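You operate a simulated robot arm through the tools that you are given. There is no shell and no other tool. Be economical: measure what you need, move in short steps, check, and stop when the job is done.

Carry out the task below with a simulated robot arm. There is one attempt and no reset: what you move stays moved.

## Task
Set the tension to MID, finish winding the roll in the winder and put it in the PARCELS tray.
Fine: then feed a new sheet and lay the back roll of the two in the winder.

Only the result counts: the job must be done as asked and must still hold three seconds after the hand-in. Knocking over, shifting, dropping, spilling or breaking anything else fails it. Flat cloth is picked up by pressing the open fingertips on it (5 to 10 N) and closing them slowly along it; thin cloth reads only 2 to 8 mm in the jaws.

## Robot
A 7-joint arm with a two-finger parallel gripper, fixed in place. Base frame: the origin is at the foot of the arm, x ahead of it, y to its left, z up; the work surface is at about z = 900. Units: mm, rad, N and s.
With the tool pointing down near the work surface it reaches from about 300 to 680 mm from the base axis. Its first joint turns from -1.152 to 1.152 rad. Payload 1.57 kg.
The TCP is the grasp point between the finger pads, 30 mm short of the fingertips. In the tool frame z runs along the fingers and y along their closing line. The gripper opens to 110 mm. The fingers are 24 mm wide and 12 mm thick; the gripper's body (48 by 112 mm) begins 78 mm behind the TCP.
Orientation is that of the tool frame in the base frame, as a unit quaternion [x, y, z, w]. With the fingers straight down and closing along the base's y, the tool's x points along the base's -x, its y along +y and its z along -z.

## Interface
- The arm moves only by the tool move_arm. Its argument "deltas" is a list of rows, each an object of numbers (a shift or turn left out is 0, a gripper value left out holds the last): "tx", "ty", "tz": the shift along the tool's x, y, z in mm; "rx", "ry", "rz": the turn, a rotation vector about the tool's x, y, z in rad; "jaw": the closure, from 0 (fully open) to 1 (shut). In form: [{"tx": .., "ty": .., "tz": .., "rx": .., "ry": .., "rz": .., "jaw": ..}, ...]. A call has 1 to 10 rows; each row shifts and turns the commanded pose from where the row before left it, along the tool's axes as they then stand. Rows are played at 5 a second. More than 50 mm and 0.15 rad between two rows, or a gripper value outside its range, and nothing of the call is played. A pose out of reach is approached as far as the arm can. The call stops where the force on the tool passes 40 N (or 10 N more than at its start, if that is more) or the arm is blocked; 0.2 s more then pass. Each finger travels about 108 mm/s and halts on what it meets, pressing with about 22 N; the grip force reading is that of the motor and also rises with nothing between the fingers. The clock runs only during rows and for 0.2 s after the last one: add rows that do not move to give the fingers time. It gives the time, the measured TCP pose, the force on the tool (base axes), the opening and the grip force at its end, in the units of the frame above (readings bear some noise), with the torque about the TCP (base axes, N m) and any sound that the robot's microphone picked up, and new pictures: "pictures" is both (left out), scene, wrist or none.
- Cameras (640 x 400 px; columns grow to the right, rows downward): "scene" is fixed at [174.4, -400.6, 1398.1]; the picture's right is [0.68, -0.73, 0.00], its down [-0.46, -0.43, -0.78] and it looks along [0.57, 0.53, -0.62] (base axes); focal length 214 px, centre (320, 200). "wrist" rides on the gripper at [70, 16, -141] in the tool frame; the picture's right is [-0.23, 0.97, 0.00], its down [-0.86, -0.20, -0.48] and it looks along [-0.47, -0.11, 0.88] (tool axes); focal length 222 px, centre (320, 200).
- pixel_to_xyz(camera, pixels): for up to 12 pixels [column, row] of the newest picture of that camera ("zoom" is the newest enlarged one), the place [x, y, z] in the base frame of the surface seen there, good to about 3 mm. The clock stands still meanwhile.
- zoom(camera, box): a new picture of the part [left, top, right, bottom] of that camera's present view, enlarged. The clock stands still meanwhile.
- sign_off(): hands the job in; it is judged then, once.

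Work in short steps. Measure before you move; look again where a grasp or a placing could have gone wrong, and mend it. You have 80 turns and 200 pictures in all, those below and enlarged ones among them. Open the gripper and draw the arm clear of the work before you hand the job in, unless the task says otherwise; then end with one line.

The tools are called after "Call:" by a JSON object that holds its "api" and its "payload". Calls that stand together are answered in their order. move_arm: Moves the arm, as the interface text tells. Its arguments: {"type":"object","properties":{"deltas":{"type":"array","items":{"type":"object","properties":{"tx":{"type":"number"},"ty":{"type":"number"},"tz":{"type":"number"},"rx":{"type":"number"},"ry":{"type":"number"},"rz":{"type":"number"},"jaw":{"type":"number"}}}},"pictures":{"type":"string","enum":["both","scene","wrist","none"]}},"required":["deltas"]} The other tools are called the same way: pixel_to_xyz (camera, pixels) gives the place of the surface under pixels of a picture; zoom (camera, box) takes an enlarged picture of a part of a camera's view; sign_off () hands the job in.

At the start:

```text
clock: 0.0
ee_pos: [355.7, 20.7, 1323.0]
orientation: [0.0, 1.0, 0.001, 0.0]
wrist_force: [0.1, 0.3, 0.4]
ft_torque: [-0.03, 0.01, -0.01]
width: 110.1
grip_force: 0.0
```

scene: 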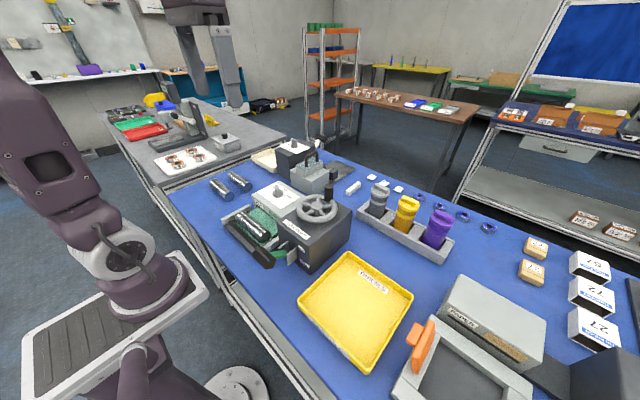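
wrist: 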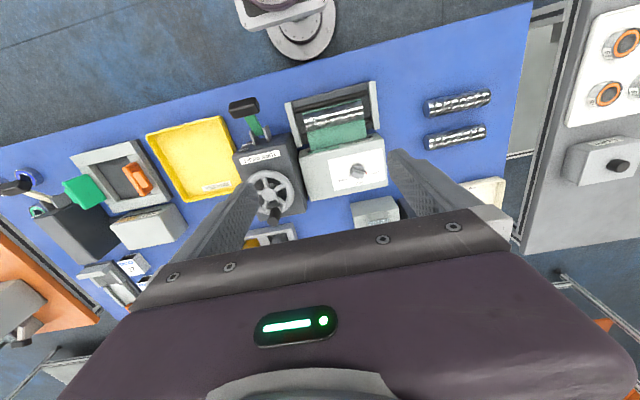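

I start by enlarging the winder region in both cameras to read the labels and controls.

Call:
{"api": "zoom", "payload": {"camera": "scene", "box": [190, 120, 370, 290]}}

Call:
{"api": "zoom", "payload": {"camera": "wrist", "box": [220, 70, 510, 250]}}

Call:
{"api": "zoom", "payload": {"camera": "scene", "box": [280, 160, 640, 400]}}

```text
2.35 times, centred on (280, 205) of scene
```

zoom: 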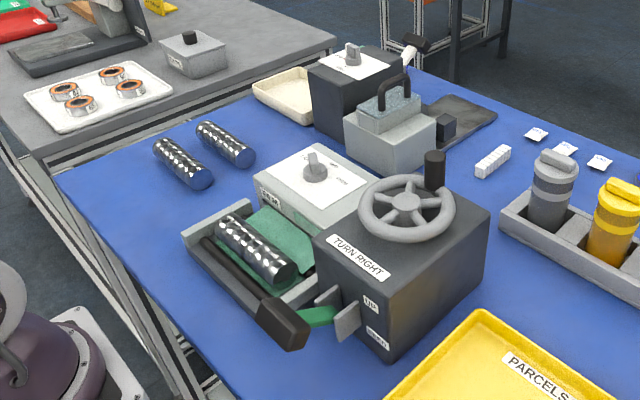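

```text
2.21 times, centred on (365, 160) of wrist
```

zoom: 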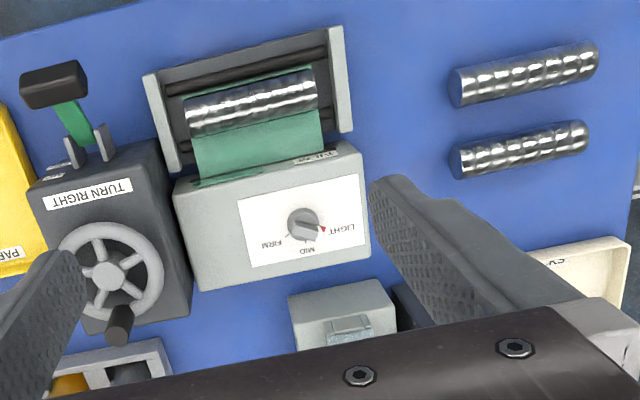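

```text
1.67 times, centred on (460, 280) of scene
```

zoom: 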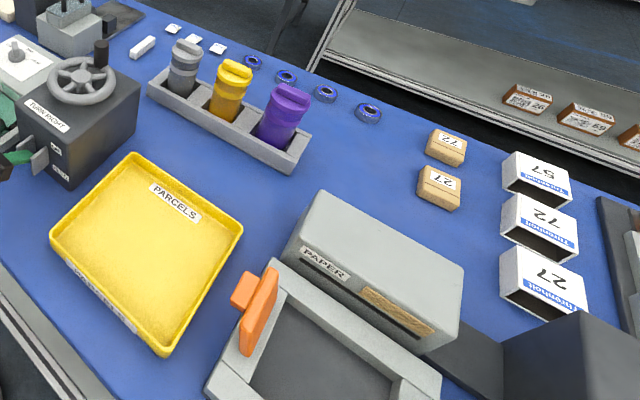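

The tension knob, handwheel (TURN RIGHT) and a green lever with two small labels are visible. I enlarge these and take positions.

Call:
{"api": "zoom", "payload": {"camera": "scene", "box": [270, 210, 350, 270]}}

Call:
{"api": "zoom", "payload": {"camera": "scene", "box": [220, 175, 320, 240]}}

Call:
{"api": "zoom", "payload": {"camera": "wrist", "box": [220, 80, 310, 220]}}

Call:
{"api": "pixel_to_xyz", "payload": {"camera": "wrist", "pixels": [[243, 108], [270, 190], [275, 215], [357, 171], [310, 116], [358, 106], [427, 110], [488, 96], [430, 143], [482, 132], [195, 160], [252, 128]]}}

```text
6.67 times, centred on (310, 240) of scene
```

zoom: 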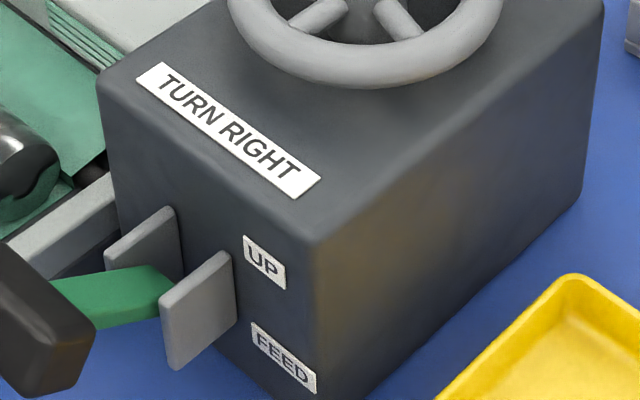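

```text
6.15 times, centred on (270, 208) of scene
```

zoom: 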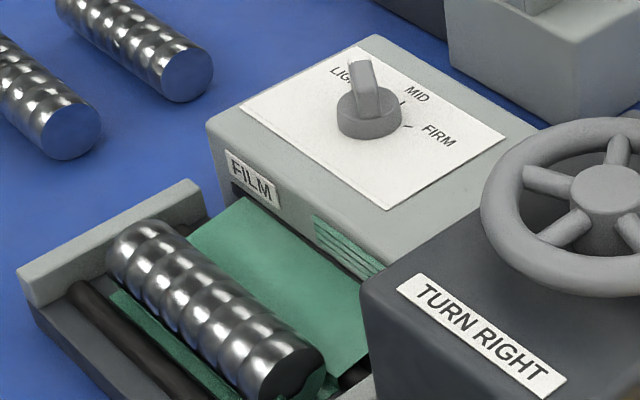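

```text
2.86 times, centred on (265, 150) of wrist
```

zoom: 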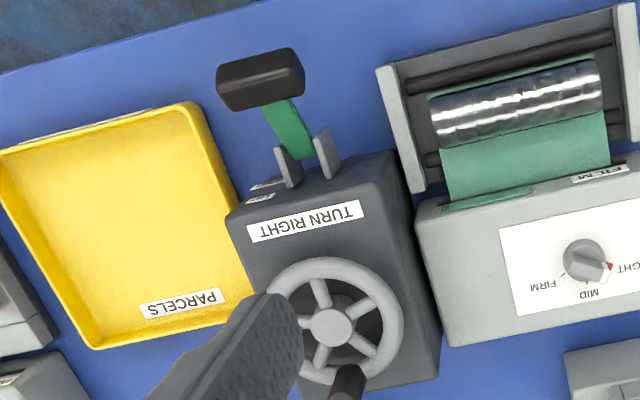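

```text
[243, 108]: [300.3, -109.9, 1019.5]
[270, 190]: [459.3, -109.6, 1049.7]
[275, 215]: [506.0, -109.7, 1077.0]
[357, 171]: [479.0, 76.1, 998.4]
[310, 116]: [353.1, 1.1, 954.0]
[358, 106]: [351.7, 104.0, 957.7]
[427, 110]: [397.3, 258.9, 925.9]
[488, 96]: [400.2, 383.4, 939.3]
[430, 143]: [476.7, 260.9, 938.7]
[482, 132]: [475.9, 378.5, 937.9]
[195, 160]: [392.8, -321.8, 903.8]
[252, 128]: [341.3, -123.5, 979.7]
```

I lower over the knob for a close look at its bar and pointer marks (knob near x 479, y 76).

Call:
{"api": "move_arm", "payload": {"deltas": [{"tx": -10, "ty": 18, "tz": 42}, {"tx": -10, "ty": 18, "tz": 42}, {"tx": -10, "ty": 18, "tz": 42}, {"tx": -10, "ty": 18, "tz": 42}, {}], "pictures": "wrist"}}

```text
clock: 1.2
ee_pos: [392.3, 95.0, 1155.1]
orientation: [0.0, 1.0, 0.0, 0.0]
wrist_force: [-0.2, -0.1, -1.0]
ft_torque: [0.02, 0.0, 0.01]
width: 110.2
grip_force: 0.0
```

wrist: 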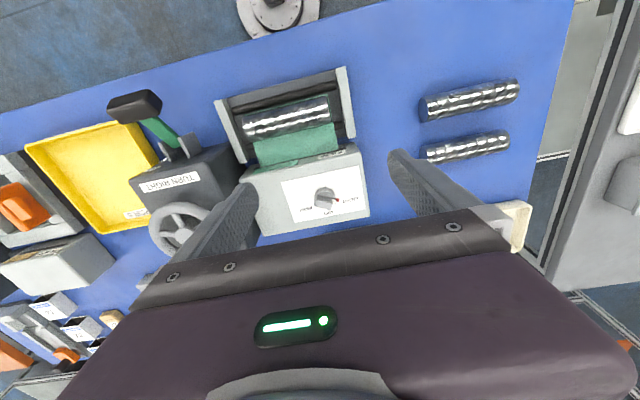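

Call:
{"api": "zoom", "payload": {"camera": "wrist", "box": [275, 165, 375, 225]}}

Call:
{"api": "zoom", "payload": {"camera": "wrist", "box": [200, 60, 370, 170]}}

```text
6.40 times, centred on (325, 195) of wrist
```

zoom: 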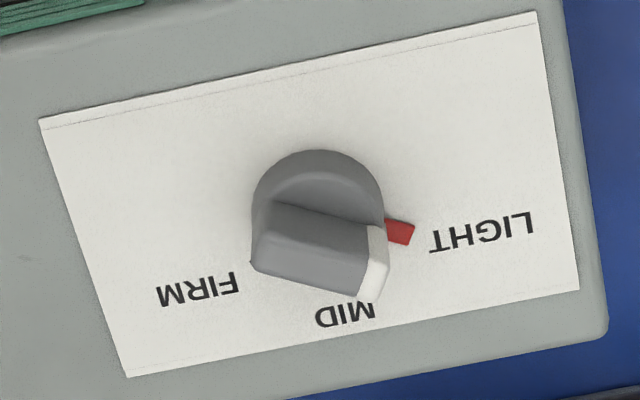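

```text
3.64 times, centred on (285, 115) of wrist
```

zoom: 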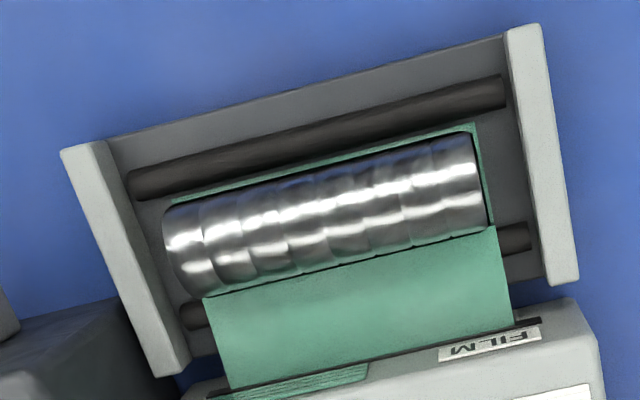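

I measure the knob's bar ends, labels, and the roll in the winder.

Call:
{"api": "zoom", "payload": {"camera": "wrist", "box": [275, 165, 375, 225]}}

Call:
{"api": "pixel_to_xyz", "payload": {"camera": "zoom", "pixels": [[275, 213], [258, 268], [380, 235], [362, 285], [400, 235], [345, 318], [198, 290], [485, 232], [318, 170], [440, 100], [320, 245], [70, 300]]}}

Call:
{"api": "pixel_to_xyz", "payload": {"camera": "wrist", "pixels": [[255, 122], [318, 108], [285, 117], [250, 130], [325, 118], [110, 105], [158, 108], [135, 103], [160, 130], [183, 205], [180, 180]]}}

```text
6.40 times, centred on (325, 195) of wrist
```

zoom: 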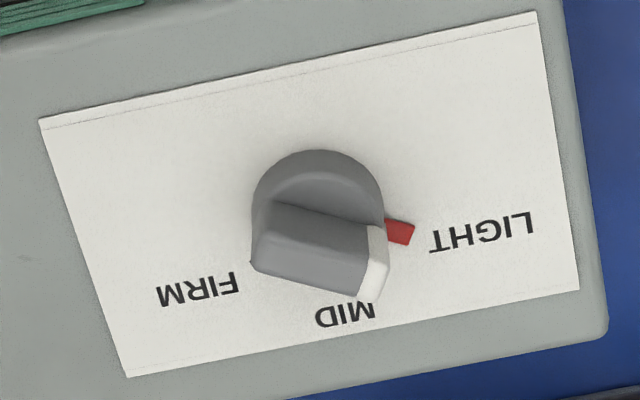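

```text
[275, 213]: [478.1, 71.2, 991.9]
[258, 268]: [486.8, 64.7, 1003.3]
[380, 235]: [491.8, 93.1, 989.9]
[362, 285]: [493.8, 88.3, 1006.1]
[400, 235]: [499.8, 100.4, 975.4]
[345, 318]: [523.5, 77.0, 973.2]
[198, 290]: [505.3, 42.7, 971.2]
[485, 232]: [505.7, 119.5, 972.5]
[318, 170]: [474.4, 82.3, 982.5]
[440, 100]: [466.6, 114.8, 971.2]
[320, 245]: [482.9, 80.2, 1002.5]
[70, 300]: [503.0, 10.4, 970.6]
```

```text
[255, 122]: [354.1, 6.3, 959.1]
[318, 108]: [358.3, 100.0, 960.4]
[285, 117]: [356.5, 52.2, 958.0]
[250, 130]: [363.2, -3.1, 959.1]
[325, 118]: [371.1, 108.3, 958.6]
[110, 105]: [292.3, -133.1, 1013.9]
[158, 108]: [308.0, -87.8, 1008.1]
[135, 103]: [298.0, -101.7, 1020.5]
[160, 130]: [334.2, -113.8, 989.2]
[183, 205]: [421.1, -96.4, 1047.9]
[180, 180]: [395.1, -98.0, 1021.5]
```

The bar lies about 57° from +x toward +y (centre near 483, 80; top z 1004); MID lies toward +x. I go above it and pre-turn the tool so that the pads close across the bar.

Call:
{"api": "move_arm", "payload": {"deltas": [{"tx": -46, "ty": -7, "tz": 20, "jaw": 0.5}, {"tx": -45, "ty": -8, "tz": 30}, {"tz": 30, "rz": -0.1}, {"rz": -0.145}, {"rz": -0.145}, {"rz": -0.145}, {"rz": -0.145}, {"rz": -0.145}, {"rz": -0.145}, {}], "pictures": "both"}}

```text
refused: row 1 steps farther than a row can; nothing moved
```

The first row was slightly too long; I repeat with shorter rows.

Call:
{"api": "move_arm", "payload": {"deltas": [{"tx": -40, "ty": -5, "tz": 20, "jaw": 0.5}, {"tx": -40, "ty": -5, "tz": 20}, {"tx": -11, "ty": -5, "tz": 45}, {"rz": -0.145}, {"rz": -0.145}, {"rz": -0.145}, {"rz": -0.145}, {"rz": -0.145}, {"rz": -0.145}, {"rz": -0.13}], "pictures": "both"}}

```text
clock: 3.4
ee_pos: [487.6, 78.3, 1071.1]
orientation: [-0.481, 0.877, 0.0, 0.0]
wrist_force: [0.6, 0.8, 0.2]
ft_torque: [0.01, 0.02, 0.01]
width: 54.9
grip_force: 0.1
```

scene: 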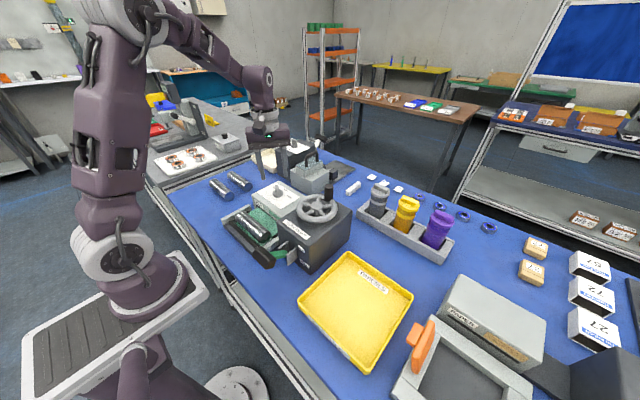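
wrist: 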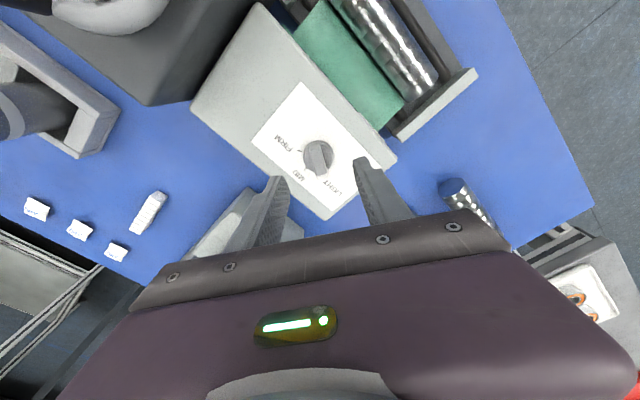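

The tool axis projects near (320,162) at knob height, and the knob is at (317,155). I check the bar centre precisely.

Call:
{"api": "zoom", "payload": {"camera": "wrist", "box": [280, 125, 360, 185]}}

Call:
{"api": "pixel_to_xyz", "payload": {"camera": "wrist", "pixels": [[307, 145], [328, 145], [312, 172], [331, 168], [318, 158], [319, 148]]}}

```text
6.67 times, centred on (320, 155) of wrist
```

zoom: 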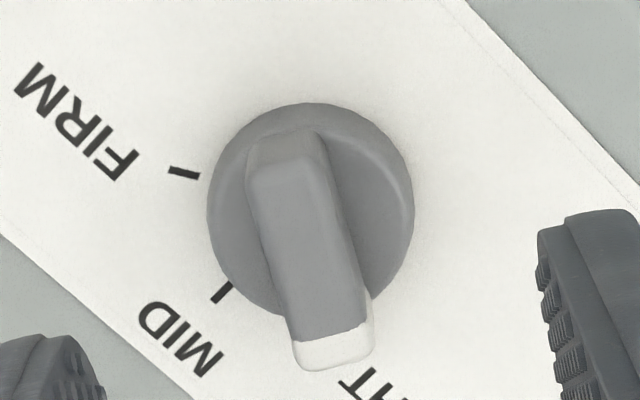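

```text
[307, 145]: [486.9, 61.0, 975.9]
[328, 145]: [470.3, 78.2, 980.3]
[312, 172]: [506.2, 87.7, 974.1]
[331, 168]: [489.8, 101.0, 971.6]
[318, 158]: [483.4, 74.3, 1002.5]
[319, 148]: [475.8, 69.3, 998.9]
```

The bar is aligned with the tool and centred under it. I descend 54 mm and close.

Call:
{"api": "move_arm", "payload": {"deltas": [{"tz": 27}, {"tz": 27}, {}, {"jaw": 0.7}, {"jaw": 1.0}, {}, {}], "pictures": "wrist"}}

```text
clock: 5.0
ee_pos: [488.1, 78.7, 1016.0]
orientation: [-0.479, 0.878, -0.002, 0.003]
wrist_force: [9.1, -2.8, -8.9]
ft_torque: [0.11, 0.35, -0.01]
width: 11.7
grip_force: 29.9
stopped in row 7: the force on the tool passed its limit at 41 N (the readings are from after the stop); the commanded pose is now the measured one
```

wrist: 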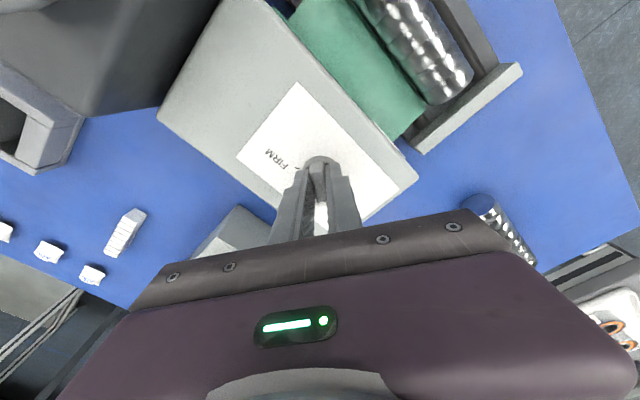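

The bar is gripped (11.7 mm). I turn it clockwise by 1.0 rad toward MID in small steps.

Call:
{"api": "move_arm", "payload": {"deltas": [{"rz": 0.1}, {"rz": 0.1}, {"rz": 0.1}, {"rz": 0.1}, {"rz": 0.1}, {"rz": 0.1}, {"rz": 0.1}, {"rz": 0.1}, {"rz": 0.1}, {"rz": 0.1}], "pictures": "wrist"}}

```text
clock: 7.2
ee_pos: [486.7, 79.3, 1015.9]
orientation: [0.002, 1.0, 0.001, 0.002]
wrist_force: [1.0, 23.6, -9.2]
ft_torque: [0.44, 0.89, 0.09]
width: 11.8
grip_force: 29.2
```

wrist: 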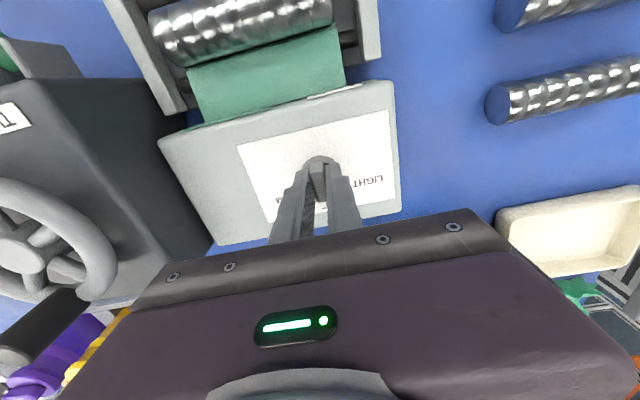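

Turned; there is some side load (23.6 N in +y), so I shift 2 mm that way to ease it, then open gently and rise.

Call:
{"api": "move_arm", "payload": {"deltas": [{"ty": 2}, {"jaw": 0.75}, {}, {"tz": -30, "jaw": 0.5}, {"tz": -40}, {"tx": 40}, {}], "pictures": "wrist"}}

Call:
{"api": "zoom", "payload": {"camera": "wrist", "box": [270, 110, 390, 200]}}

```text
clock: 8.8
ee_pos: [445.5, 81.0, 1083.9]
orientation: [0.0, 1.0, -0.001, 0.002]
wrist_force: [-0.3, -0.1, -0.2]
ft_torque: [-0.03, -0.01, -0.02]
width: 55.0
grip_force: 0.0
```

wrist: 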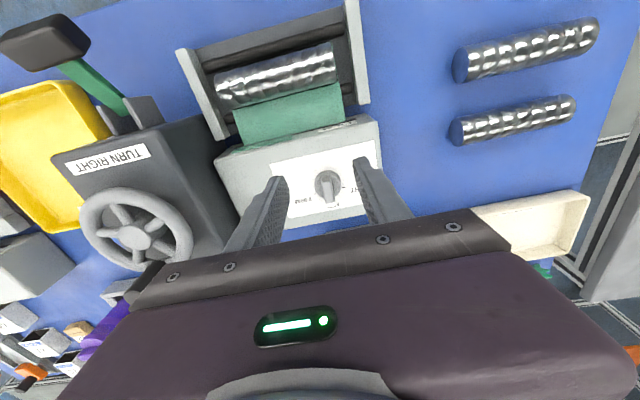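

```text
4.44 times, centred on (330, 155) of wrist
```

zoom: 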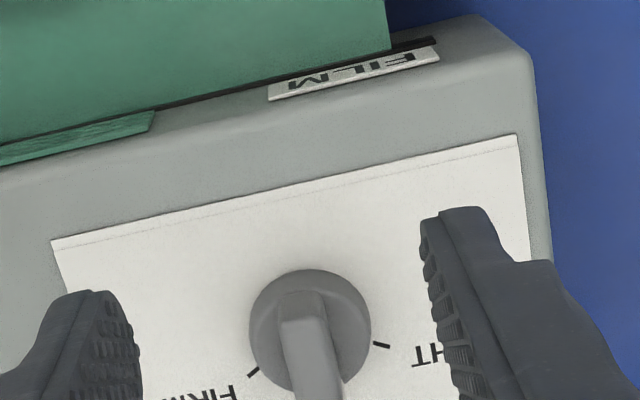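

The pointer is at MID. Next the handwheel: I rise and move over it to measure rim and handle.

Call:
{"api": "move_arm", "payload": {"deltas": [{"tz": -45}, {"tz": -45}, {"ty": -45, "tx": 15}, {"ty": -45, "tx": 15}, {"ty": -45, "tx": 15}, {"ty": -25, "tx": 20}, {}], "pictures": "wrist"}}

Call:
{"api": "zoom", "payload": {"camera": "wrist", "box": [240, 100, 400, 220]}}

```text
clock: 10.4
ee_pos: [381.1, -77.8, 1174.9]
orientation: [0.001, 1.0, -0.001, 0.003]
wrist_force: [0.4, -0.1, 0.2]
ft_torque: [0.04, -0.01, -0.01]
width: 55.0
grip_force: 0.1
```

wrist: 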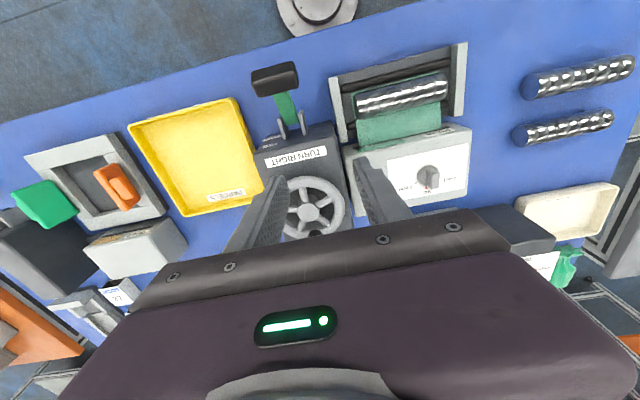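

```text
3.33 times, centred on (320, 160) of wrist
```

zoom: 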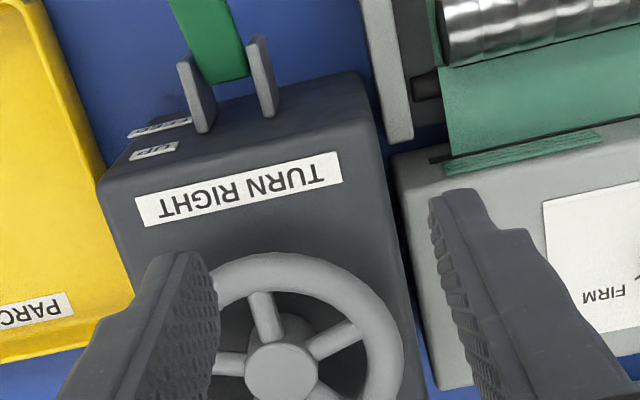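

I take wheel points from this view and look at the handle in the scene view.

Call:
{"api": "pixel_to_xyz", "payload": {"camera": "wrist", "pixels": [[318, 180], [344, 212], [312, 214], [290, 185], [334, 186]]}}

Call:
{"api": "zoom", "payload": {"camera": "scene", "box": [230, 140, 370, 270]}}

```text
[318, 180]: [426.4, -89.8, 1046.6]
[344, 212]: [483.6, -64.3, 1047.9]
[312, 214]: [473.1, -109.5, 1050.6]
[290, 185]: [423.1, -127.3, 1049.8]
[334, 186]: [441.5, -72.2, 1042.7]
```

```text
3.08 times, centred on (300, 205) of scene
```

zoom: 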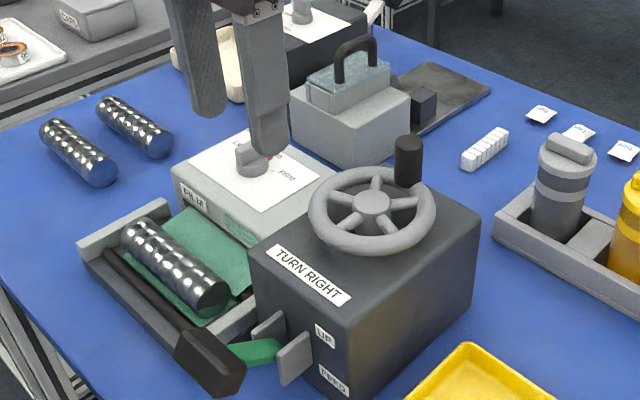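

Call:
{"api": "pixel_to_xyz", "payload": {"camera": "zoom", "pixels": [[409, 142], [408, 178], [373, 200], [316, 213], [428, 222], [345, 182], [362, 245], [400, 160], [417, 175], [320, 340], [332, 378]]}}

```text
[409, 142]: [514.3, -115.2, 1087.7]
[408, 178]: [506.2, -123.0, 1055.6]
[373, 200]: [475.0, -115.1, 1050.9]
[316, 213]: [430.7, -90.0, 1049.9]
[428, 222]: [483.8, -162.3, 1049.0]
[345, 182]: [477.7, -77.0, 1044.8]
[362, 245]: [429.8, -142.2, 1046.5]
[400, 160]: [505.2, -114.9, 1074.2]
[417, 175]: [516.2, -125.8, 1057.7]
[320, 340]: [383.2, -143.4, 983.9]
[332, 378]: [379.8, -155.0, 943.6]
```

Wheel centre ≈ (472,-113), handle axis ≈ (511,-115), z 1055–1088. I move above the handle and check alignment.

Call:
{"api": "move_arm", "payload": {"deltas": [{"tx": -40, "ty": -10}, {"tx": -40, "ty": -10}, {"tx": -40, "ty": -10}, {"tx": -10, "ty": -6, "tz": 30}, {}], "pictures": "wrist"}}

Call:
{"api": "zoom", "payload": {"camera": "wrist", "box": [240, 110, 400, 230]}}

```text
clock: 11.6
ee_pos: [508.8, -113.6, 1147.3]
orientation: [0.001, 1.0, -0.001, 0.003]
wrist_force: [0.9, 0.2, 0.1]
ft_torque: [-0.03, -0.01, 0.02]
width: 55.0
grip_force: 0.1
```

wrist: 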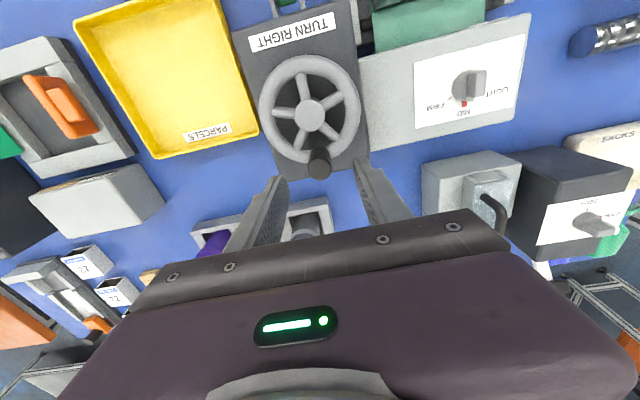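

```text
3.33 times, centred on (320, 170) of wrist
```

zoom: 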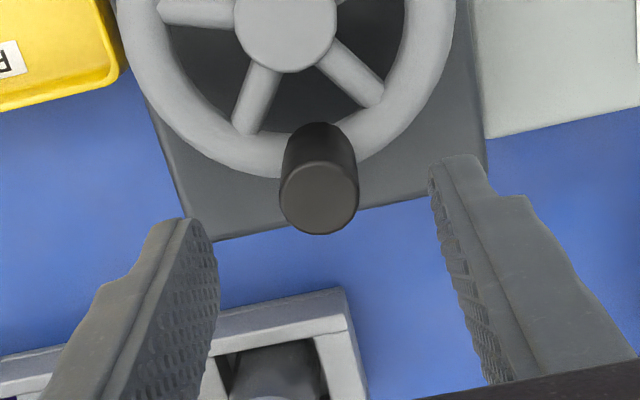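

Handle is at ≈(512.5,-114.5), wheel centre ≈(468.5,-115), radius ≈44. I shift 4 mm, descend to TCP z≈1089 and close.

Call:
{"api": "move_arm", "payload": {"deltas": [{"tx": -4, "ty": -1, "tz": 29}, {"tz": 29}, {}, {"jaw": 0.7}, {"jaw": 0.85}, {"jaw": 0.9}, {}], "pictures": "wrist"}}

```text
clock: 13.2
ee_pos: [513.5, -117.9, 1088.1]
orientation: [0.0, 1.0, -0.001, 0.003]
wrist_force: [1.7, -1.0, -8.2]
ft_torque: [0.64, -0.52, 0.03]
width: 23.6
grip_force: 36.3
```

wrist: 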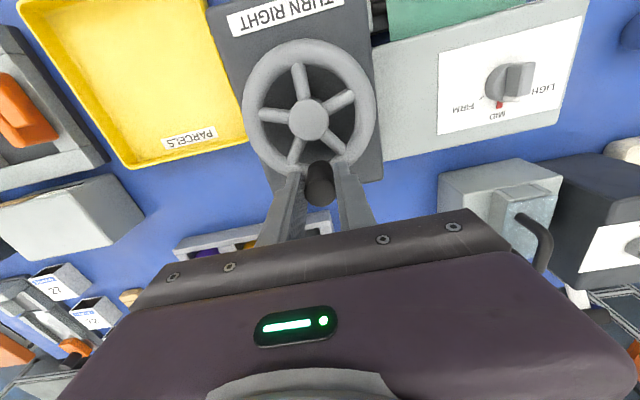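

Handle gripped (23.6 mm). I turn the wheel right (clockwise from above) through the first quarter.

Call:
{"api": "move_arm", "payload": {"deltas": [{"tx": 2.15, "ty": -13.6}, {"tx": 6.25, "ty": -12.27}, {"tx": 9.74, "ty": -9.74}, {"tx": 12.27, "ty": -6.25}, {"tx": 13.6, "ty": -2.15}], "pictures": "both"}}

```text
clock: 14.4
ee_pos: [471.0, -159.8, 1088.9]
orientation: [0.001, 1.0, 0.001, 0.003]
wrist_force: [5.5, 10.4, 3.8]
ft_torque: [0.75, -0.22, -0.18]
width: 23.3
grip_force: 35.2
```

scene: 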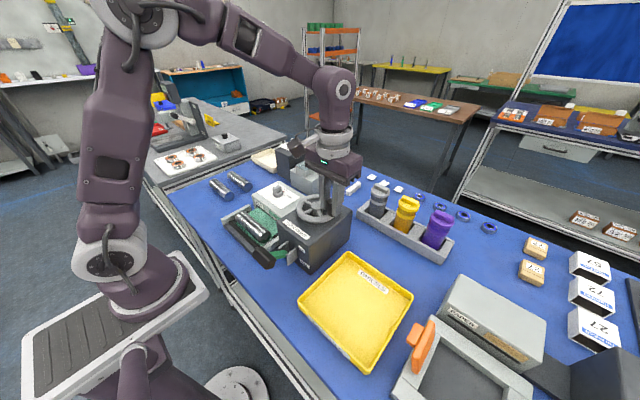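
wrist: 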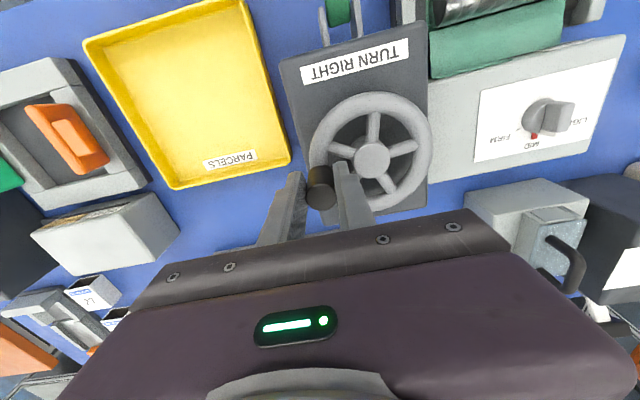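

It follows well. I continue through the next half turn.

Call:
{"api": "move_arm", "payload": {"deltas": [{"tx": 13.6, "ty": 3}, {"tx": 12.27, "ty": 6.5}, {"tx": 9.74, "ty": 9.74}, {"tx": 6.25, "ty": 12.27}, {"tx": 2.15, "ty": 13.6}, {"tx": -2.15, "ty": 13.6}, {"tx": -6.25, "ty": 12.27}, {"tx": -9.74, "ty": 9.74}, {"tx": -12.27, "ty": 6.25}, {"tx": -13.6, "ty": 2.15}], "pictures": "wrist"}}

Call:
{"api": "zoom", "payload": {"camera": "scene", "box": [210, 160, 350, 270]}}

```text
clock: 15.2
ee_pos: [437.1, -154.9, 1088.1]
orientation: [0.006, 1.0, -0.007, -0.002]
wrist_force: [-7.1, -7.3, 1.7]
ft_torque: [0.95, -0.17, 0.0]
width: 23.1
grip_force: 36.0
stopped in row 3: the force on the tool passed its limit at 45 N (the readings are from after the stop); the commanded pose is now the measured one
```

wrist: 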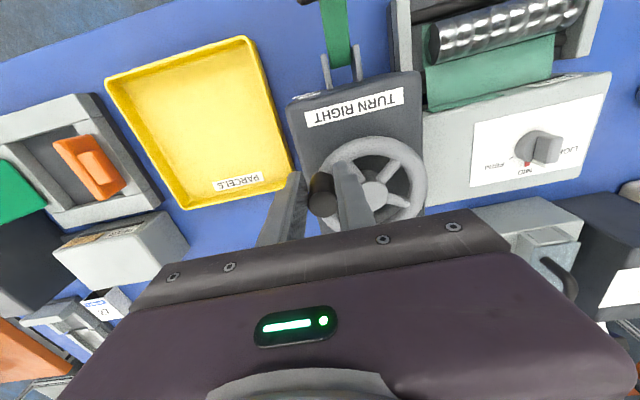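

```text
3.64 times, centred on (280, 215) of scene
```

zoom: 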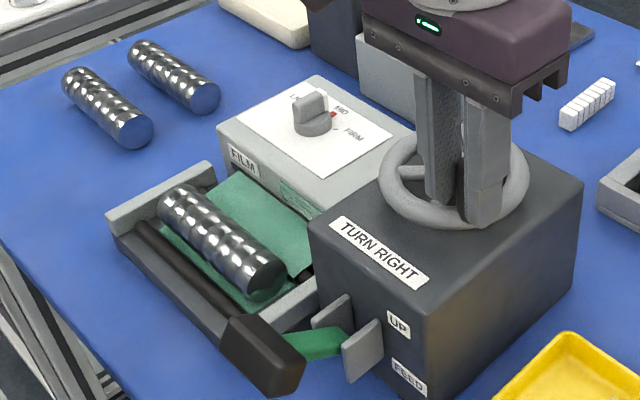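

It stopped at 45 N at about 125° round; refitting, centre ≈ (466,-113), R≈46.5, so my path was running off-radius. I retry with the corrected circle.

Call:
{"api": "move_arm", "payload": {"deltas": [{"tx": 4, "ty": 7}, {"tx": 4.2, "ty": 6.9}, {"tx": 3.7, "ty": 6.2}, {"tx": 3.2, "ty": 6.7}], "pictures": "wrist"}}

Call:
{"api": "zoom", "payload": {"camera": "wrist", "box": [240, 80, 480, 260]}}

```text
clock: 15.7
ee_pos: [430.1, -149.3, 1088.9]
orientation: [0.01, 1.0, -0.009, -0.003]
wrist_force: [-3.8, -7.0, 1.5]
ft_torque: [0.93, -0.38, -0.11]
width: 23.2
grip_force: 35.3
stopped in row 2: the force on the tool passed its limit at 46 N (the readings are from after the stop); the commanded pose is now the measured one
```

wrist: 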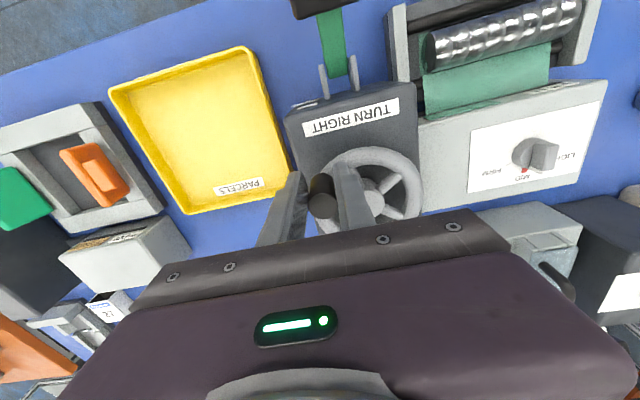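

```text
2.22 times, centred on (360, 170) of wrist
```

zoom: 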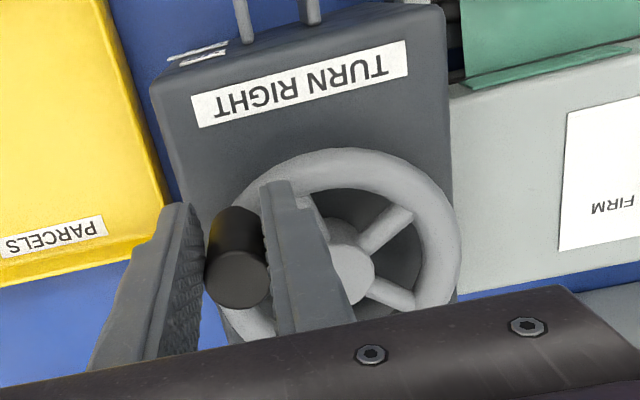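

The handle has slid ~10 mm in the pads, so the wheel resists around 128°. I look at the roll to see whether the winding is progressing or done.

Call:
{"api": "zoom", "payload": {"camera": "wrist", "box": [380, 0, 620, 150]}}

Call:
{"api": "zoom", "payload": {"camera": "scene", "box": [215, 185, 315, 270]}}

```text
2.67 times, centred on (500, 75) of wrist
```

zoom: 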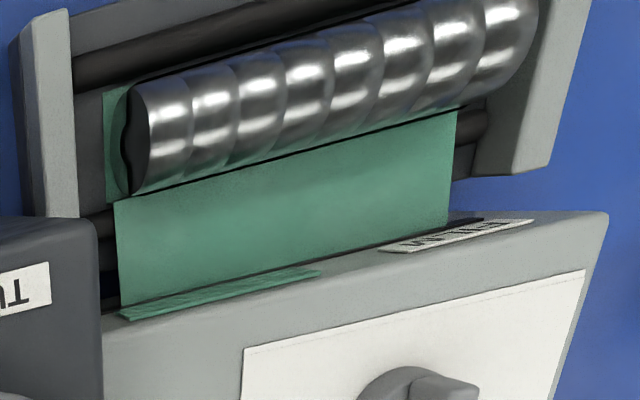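

```text
4.71 times, centred on (265, 228) of scene
```

zoom: 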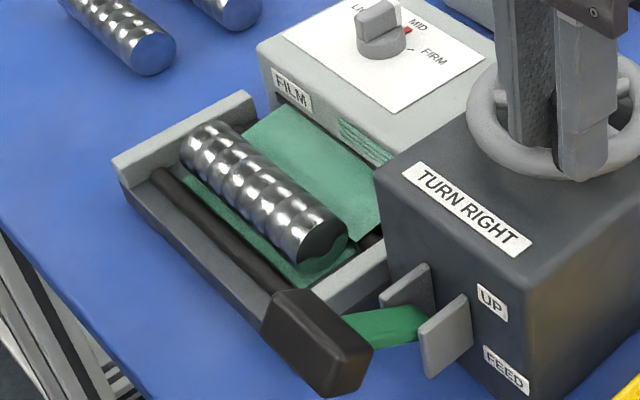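

The sheet isn't wound yet. I will re-grip so that the pads close tangentially and turn the tool with the wheel. Release, rise and look at the handle.

Call:
{"api": "move_arm", "payload": {"deltas": [{"jaw": 0.5}, {}, {"tz": -30}, {"tz": -30}, {}], "pictures": "wrist"}}

Call:
{"api": "zoom", "payload": {"camera": "wrist", "box": [240, 100, 400, 220]}}

```text
clock: 16.9
ee_pos: [429.1, -145.3, 1148.2]
orientation: [0.008, 1.0, -0.009, -0.003]
wrist_force: [-0.2, 0.5, 0.1]
ft_torque: [0.03, -0.01, 0.02]
width: 55.0
grip_force: 0.1
```

wrist: 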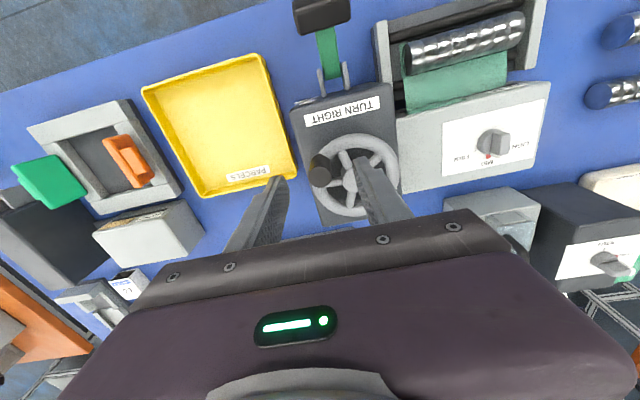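

```text
3.33 times, centred on (320, 160) of wrist
```

zoom: 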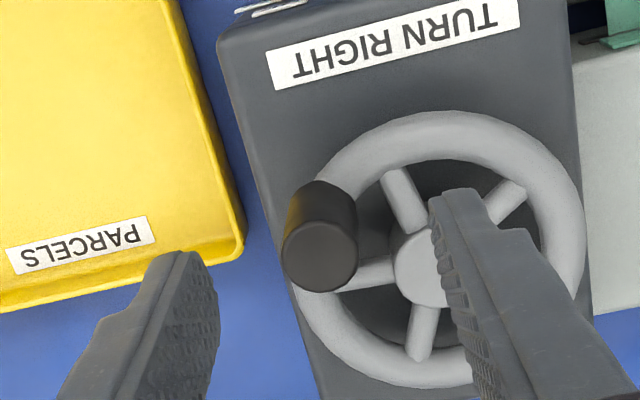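

Handle is now at ≈(441.5,-150), wheel centre ≈(469.5,-114). I level the tool, centre over the handle and yaw so that the pads close along the tangent.

Call:
{"api": "move_arm", "payload": {"deltas": [{"rx": -0.018, "ry": -0.006}, {"tx": -12.4, "ty": -4.7}, {"rz": -0.13}, {"rz": -0.13}, {"rz": -0.13}, {"rz": -0.13}, {"rz": -0.13}, {"rz": -0.13}, {"rz": -0.13}, {}], "pictures": "wrist"}}

Call:
{"api": "zoom", "payload": {"camera": "wrist", "box": [240, 100, 400, 220]}}

```text
clock: 19.1
ee_pos: [443.1, -153.1, 1148.7]
orientation: [-0.433, 0.902, 0.0, 0.0]
wrist_force: [0.4, 0.9, -0.5]
ft_torque: [-0.01, 0.0, -0.01]
width: 55.1
grip_force: 0.0
```

wrist: 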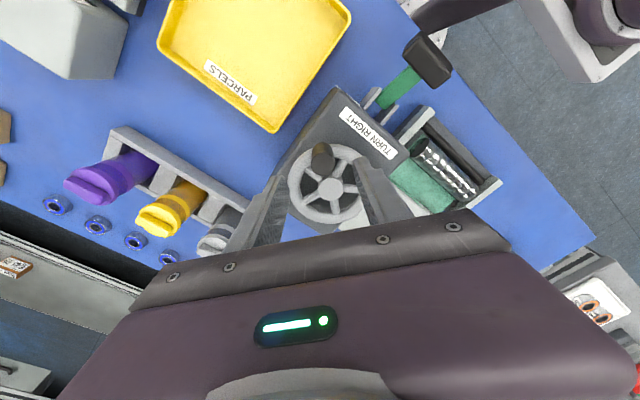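

```text
3.33 times, centred on (320, 160) of wrist
```

zoom: 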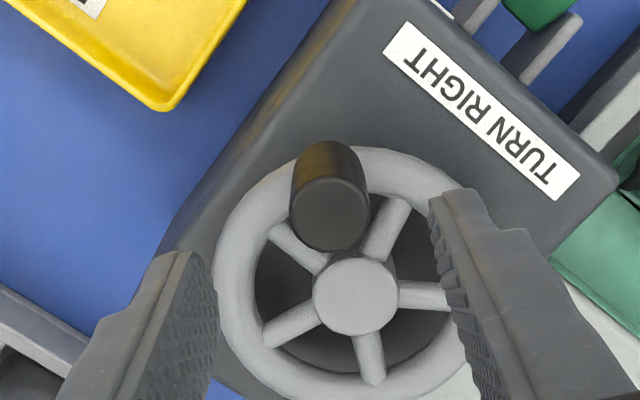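

Alignment is good (hub lies exactly along tool −x at ~46 mm). I descend, close, and check.

Call:
{"api": "move_arm", "payload": {"deltas": [{"ty": 2.4, "tz": 30}, {"tz": 30}, {}, {"jaw": 0.7}, {"jaw": 0.9}, {"jaw": 1.0}, {}], "pictures": "none"}}

Call:
{"api": "move_arm", "payload": {"deltas": [{"tx": -0.45, "ty": 6.42, "rz": 0.14}, {"tx": -0.45, "ty": 6.42, "rz": 0.14}, {"tx": -0.45, "ty": 6.42, "rz": 0.14}], "pictures": "wrist"}}

```text
clock: 20.7
ee_pos: [438.8, -152.7, 1086.6]
orientation: [-0.432, 0.902, 0.0, 0.0]
wrist_force: [-3.6, -0.5, -9.8]
ft_torque: [-0.38, -0.41, 0.09]
width: 23.6
grip_force: 36.0
```

```text
clock: 21.5
ee_pos: [428.2, -137.3, 1087.3]
orientation: [-0.233, 0.972, 0.0, -0.002]
wrist_force: [-15.5, -13.6, -18.7]
ft_torque: [-0.94, 0.07, -0.22]
width: 23.9
grip_force: 36.3
```

wrist: 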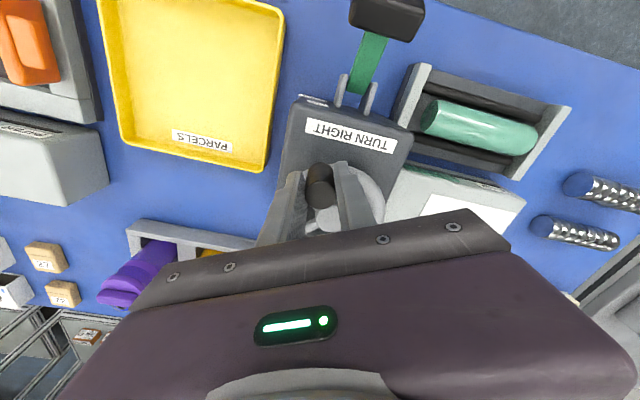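

The roll now looks wrapped in green film. I enlarge it to see if winding is complete.

Call:
{"api": "zoom", "payload": {"camera": "wrist", "box": [380, 50, 580, 200]}}

Call:
{"api": "zoom", "payload": {"camera": "scene", "box": [215, 175, 325, 270]}}

```text
2.67 times, centred on (480, 125) of wrist
```

zoom: 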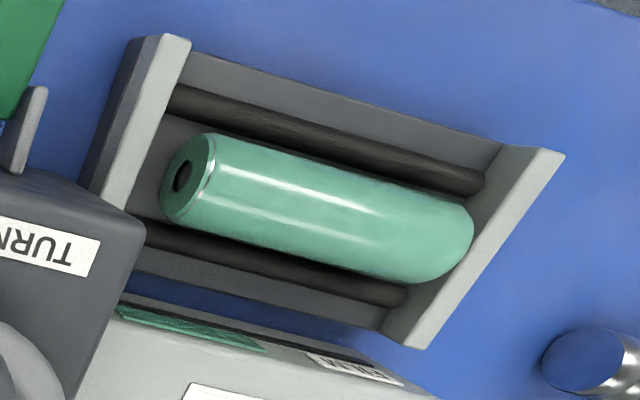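

```text
4.21 times, centred on (270, 222) of scene
```

zoom: 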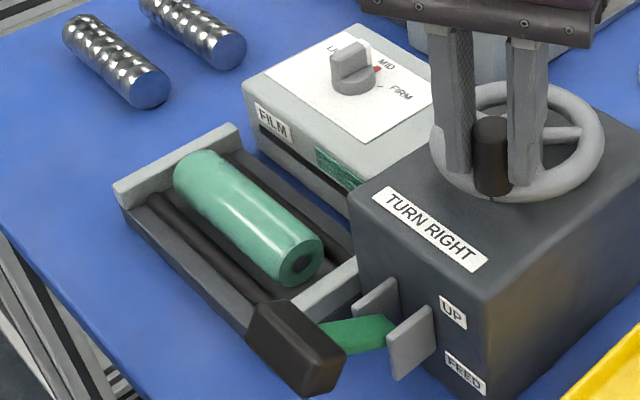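

The roll is fully wrapped with its film. I open, rise straight up, and move back over the winder to measure the roll.

Call:
{"api": "move_arm", "payload": {"deltas": [{"jaw": 0.5}, {}, {"tz": -45}, {"tz": -45}, {"rz": 0.14}, {"rz": 0.14}, {"rz": 0.14}, {"rz": 0.063}, {}], "pictures": "none"}}

Call:
{"api": "move_arm", "payload": {"deltas": [{"tx": 35, "ty": 35}, {"tx": 35, "ty": 35}, {"tx": 28, "ty": 40}, {"ty": 48}, {"ty": 30}, {}], "pictures": "both"}}

```text
clock: 23.5
ee_pos: [427.9, -136.0, 1178.5]
orientation: [0.005, 1.0, 0.0, 0.0]
wrist_force: [0.0, -0.5, 1.2]
ft_torque: [-0.02, -0.03, -0.01]
width: 55.1
grip_force: 0.0
```

```text
clock: 24.9
ee_pos: [333.4, 50.5, 1178.5]
orientation: [0.005, 1.0, 0.0, 0.0]
wrist_force: [0.5, -0.3, -0.4]
ft_torque: [-0.01, -0.03, 0.04]
width: 54.8
grip_force: 0.1
```

scene: 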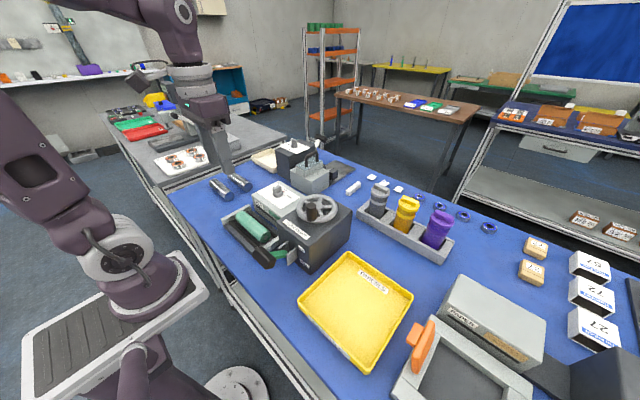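
wrist: 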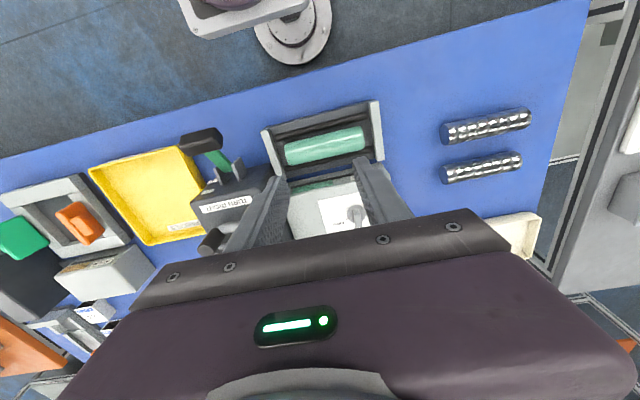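

Call:
{"api": "zoom", "payload": {"camera": "wrist", "box": [250, 90, 400, 200]}}

Call:
{"api": "pixel_to_xyz", "payload": {"camera": "wrist", "pixels": [[290, 150], [327, 142], [362, 135], [325, 133], [328, 150], [322, 128], [333, 160], [280, 150], [374, 130], [325, 117], [110, 165], [190, 200]]}}

Call:
{"api": "zoom", "payload": {"camera": "scene", "box": [200, 170, 350, 280]}}

```text
3.64 times, centred on (325, 145) of wrist
```

zoom: 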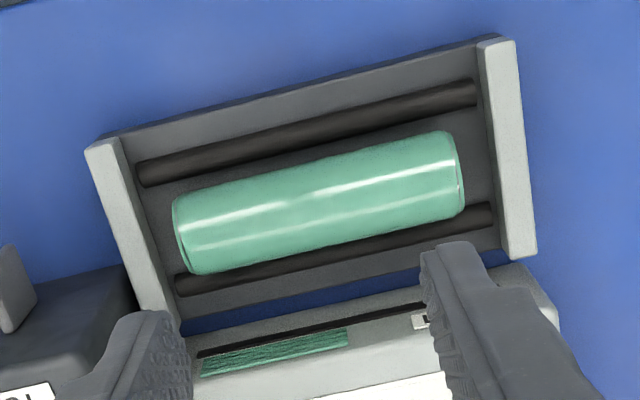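

```text
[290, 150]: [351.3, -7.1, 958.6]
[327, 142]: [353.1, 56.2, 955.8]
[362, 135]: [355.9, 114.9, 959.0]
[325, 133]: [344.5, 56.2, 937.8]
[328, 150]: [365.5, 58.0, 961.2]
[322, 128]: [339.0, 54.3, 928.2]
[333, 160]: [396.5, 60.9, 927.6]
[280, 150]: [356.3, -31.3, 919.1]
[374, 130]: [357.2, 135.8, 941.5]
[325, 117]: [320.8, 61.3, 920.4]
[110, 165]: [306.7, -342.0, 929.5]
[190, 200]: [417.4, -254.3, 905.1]
```

```text
3.64 times, centred on (275, 225) of scene
```

zoom: 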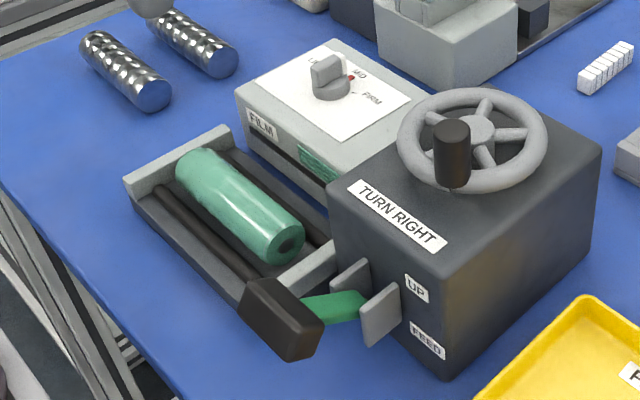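

Roll: axis ≈ x 366, z 939, radius ≈22, y −9…117. I yaw the tool 90° and move over its middle, meanwhile checking film box clearance.

Call:
{"api": "move_arm", "payload": {"deltas": [{"tx": -32, "ty": 3.5}, {"rz": 0.145}, {"rz": 0.145}, {"rz": 0.145}, {"rz": 0.145}, {"rz": 0.145}, {"rz": 0.145}, {"rz": 0.145}, {"rz": 0.145}, {"rz": 0.145}], "pictures": "none"}}

Call:
{"api": "move_arm", "payload": {"deltas": [{"rz": 0.145}, {"rz": 0.13, "tz": 40}, {"tz": 40}, {"tz": 20}, {}], "pictures": "both"}}

```text
clock: 27.1
ee_pos: [365.2, 56.6, 1178.4]
orientation: [0.612, 0.791, 0.0, 0.0]
wrist_force: [-0.3, 0.7, 0.1]
ft_torque: [-0.01, -0.01, 0.02]
width: 55.1
grip_force: 0.1
```

```text
clock: 28.3
ee_pos: [365.9, 56.7, 1076.8]
orientation: [0.714, 0.701, 0.0, 0.0]
wrist_force: [0.7, -0.4, -0.2]
ft_torque: [0.03, -0.01, 0.05]
width: 55.1
grip_force: 0.0
```

scene: 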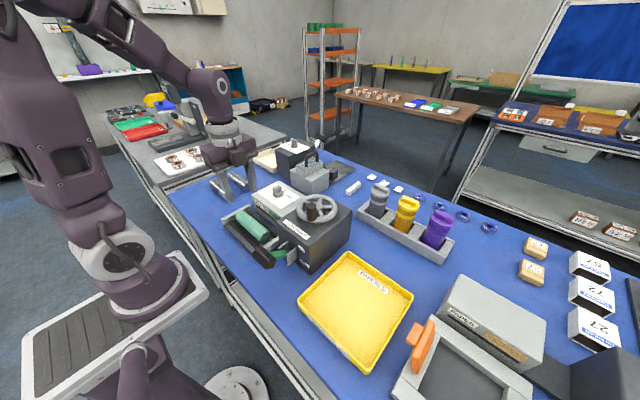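
wrist: 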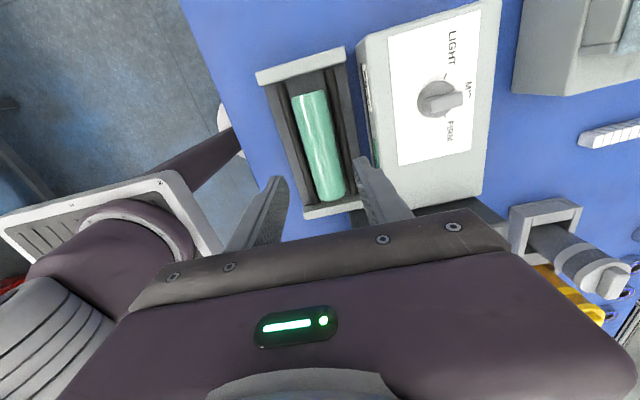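

The roll sits under the tool axis (expected column 320 at row 149). I measure the roll's edges and the film box's front edge here.

Call:
{"api": "zoom", "payload": {"camera": "wrist", "box": [250, 40, 400, 230]}}

Call:
{"api": "pixel_to_xyz", "payload": {"camera": "wrist", "pixels": [[303, 150], [319, 148], [336, 145], [310, 95], [333, 195], [358, 60], [372, 140], [345, 120], [283, 110], [366, 110]]}}

```text
2.11 times, centred on (325, 135) of wrist
```

zoom: 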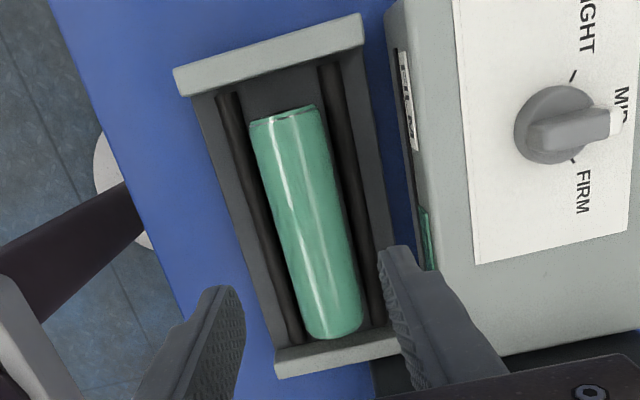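

```text
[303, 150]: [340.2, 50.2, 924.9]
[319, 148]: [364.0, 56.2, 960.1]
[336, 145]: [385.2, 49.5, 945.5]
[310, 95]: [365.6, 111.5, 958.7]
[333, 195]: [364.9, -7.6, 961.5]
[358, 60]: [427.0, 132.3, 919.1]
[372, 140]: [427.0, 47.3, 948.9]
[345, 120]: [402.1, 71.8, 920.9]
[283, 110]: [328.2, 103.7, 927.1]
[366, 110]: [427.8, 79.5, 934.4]
```

Clearances are good (film box face x = 427). I descend with jaws at ~66 mm to tip height 933 and close slowly.

Call:
{"api": "move_arm", "payload": {"deltas": [{"tx": -3, "ty": -1, "rz": -0.018, "tz": 30, "jaw": 0.4}, {"tz": 40}, {"tz": 30}, {"tz": 14}, {}, {"jaw": 0.5}, {"jaw": 0.6}, {"jaw": 0.7}, {}, {}], "pictures": "wrist"}}

```text
clock: 30.5
ee_pos: [366.0, 53.0, 963.5]
orientation: [0.708, 0.706, 0.0, 0.0]
wrist_force: [0.6, 0.1, -0.1]
ft_torque: [0.0, -0.02, 0.02]
width: 39.7
grip_force: 22.0
```

wrist: 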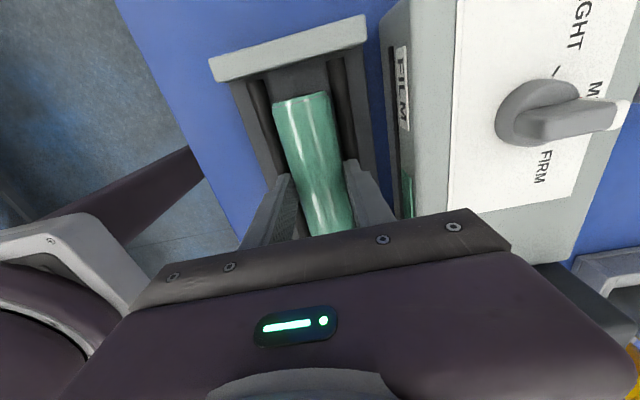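

Gripped (39.7 mm, 22 N). I lift straight up and check.

Call:
{"api": "move_arm", "payload": {"deltas": [{"tz": -10}, {"tz": -30}, {"tz": -45}, {"tz": -45}, {"tz": -45}, {"tz": -20}, {}], "pictures": "both"}}

Call:
{"api": "pixel_to_xyz", "payload": {"camera": "scene", "pixels": [[350, 254], [299, 300], [366, 372], [412, 296], [355, 310], [350, 265], [308, 302], [366, 358], [402, 298]]}}

```text
clock: 32.1
ee_pos: [363.8, 54.9, 1159.3]
orientation: [0.708, 0.706, 0.0, 0.0]
wrist_force: [0.7, 0.2, -3.7]
ft_torque: [0.05, 0.01, 0.0]
width: 39.6
grip_force: 22.1
```

scene: 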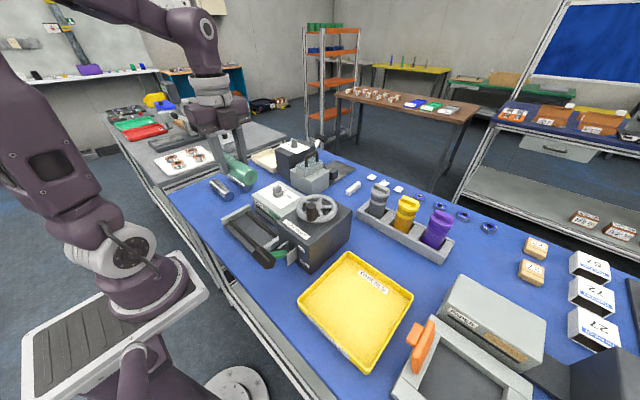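
wrist: 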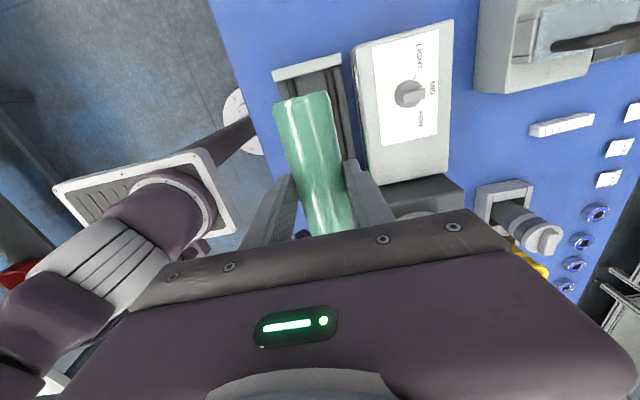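

```text
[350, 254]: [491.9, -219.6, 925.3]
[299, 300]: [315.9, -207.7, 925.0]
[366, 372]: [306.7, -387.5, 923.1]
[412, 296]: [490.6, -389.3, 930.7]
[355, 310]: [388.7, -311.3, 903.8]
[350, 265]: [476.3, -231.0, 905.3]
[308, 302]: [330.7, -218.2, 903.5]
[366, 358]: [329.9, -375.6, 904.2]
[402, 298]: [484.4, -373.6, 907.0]
```

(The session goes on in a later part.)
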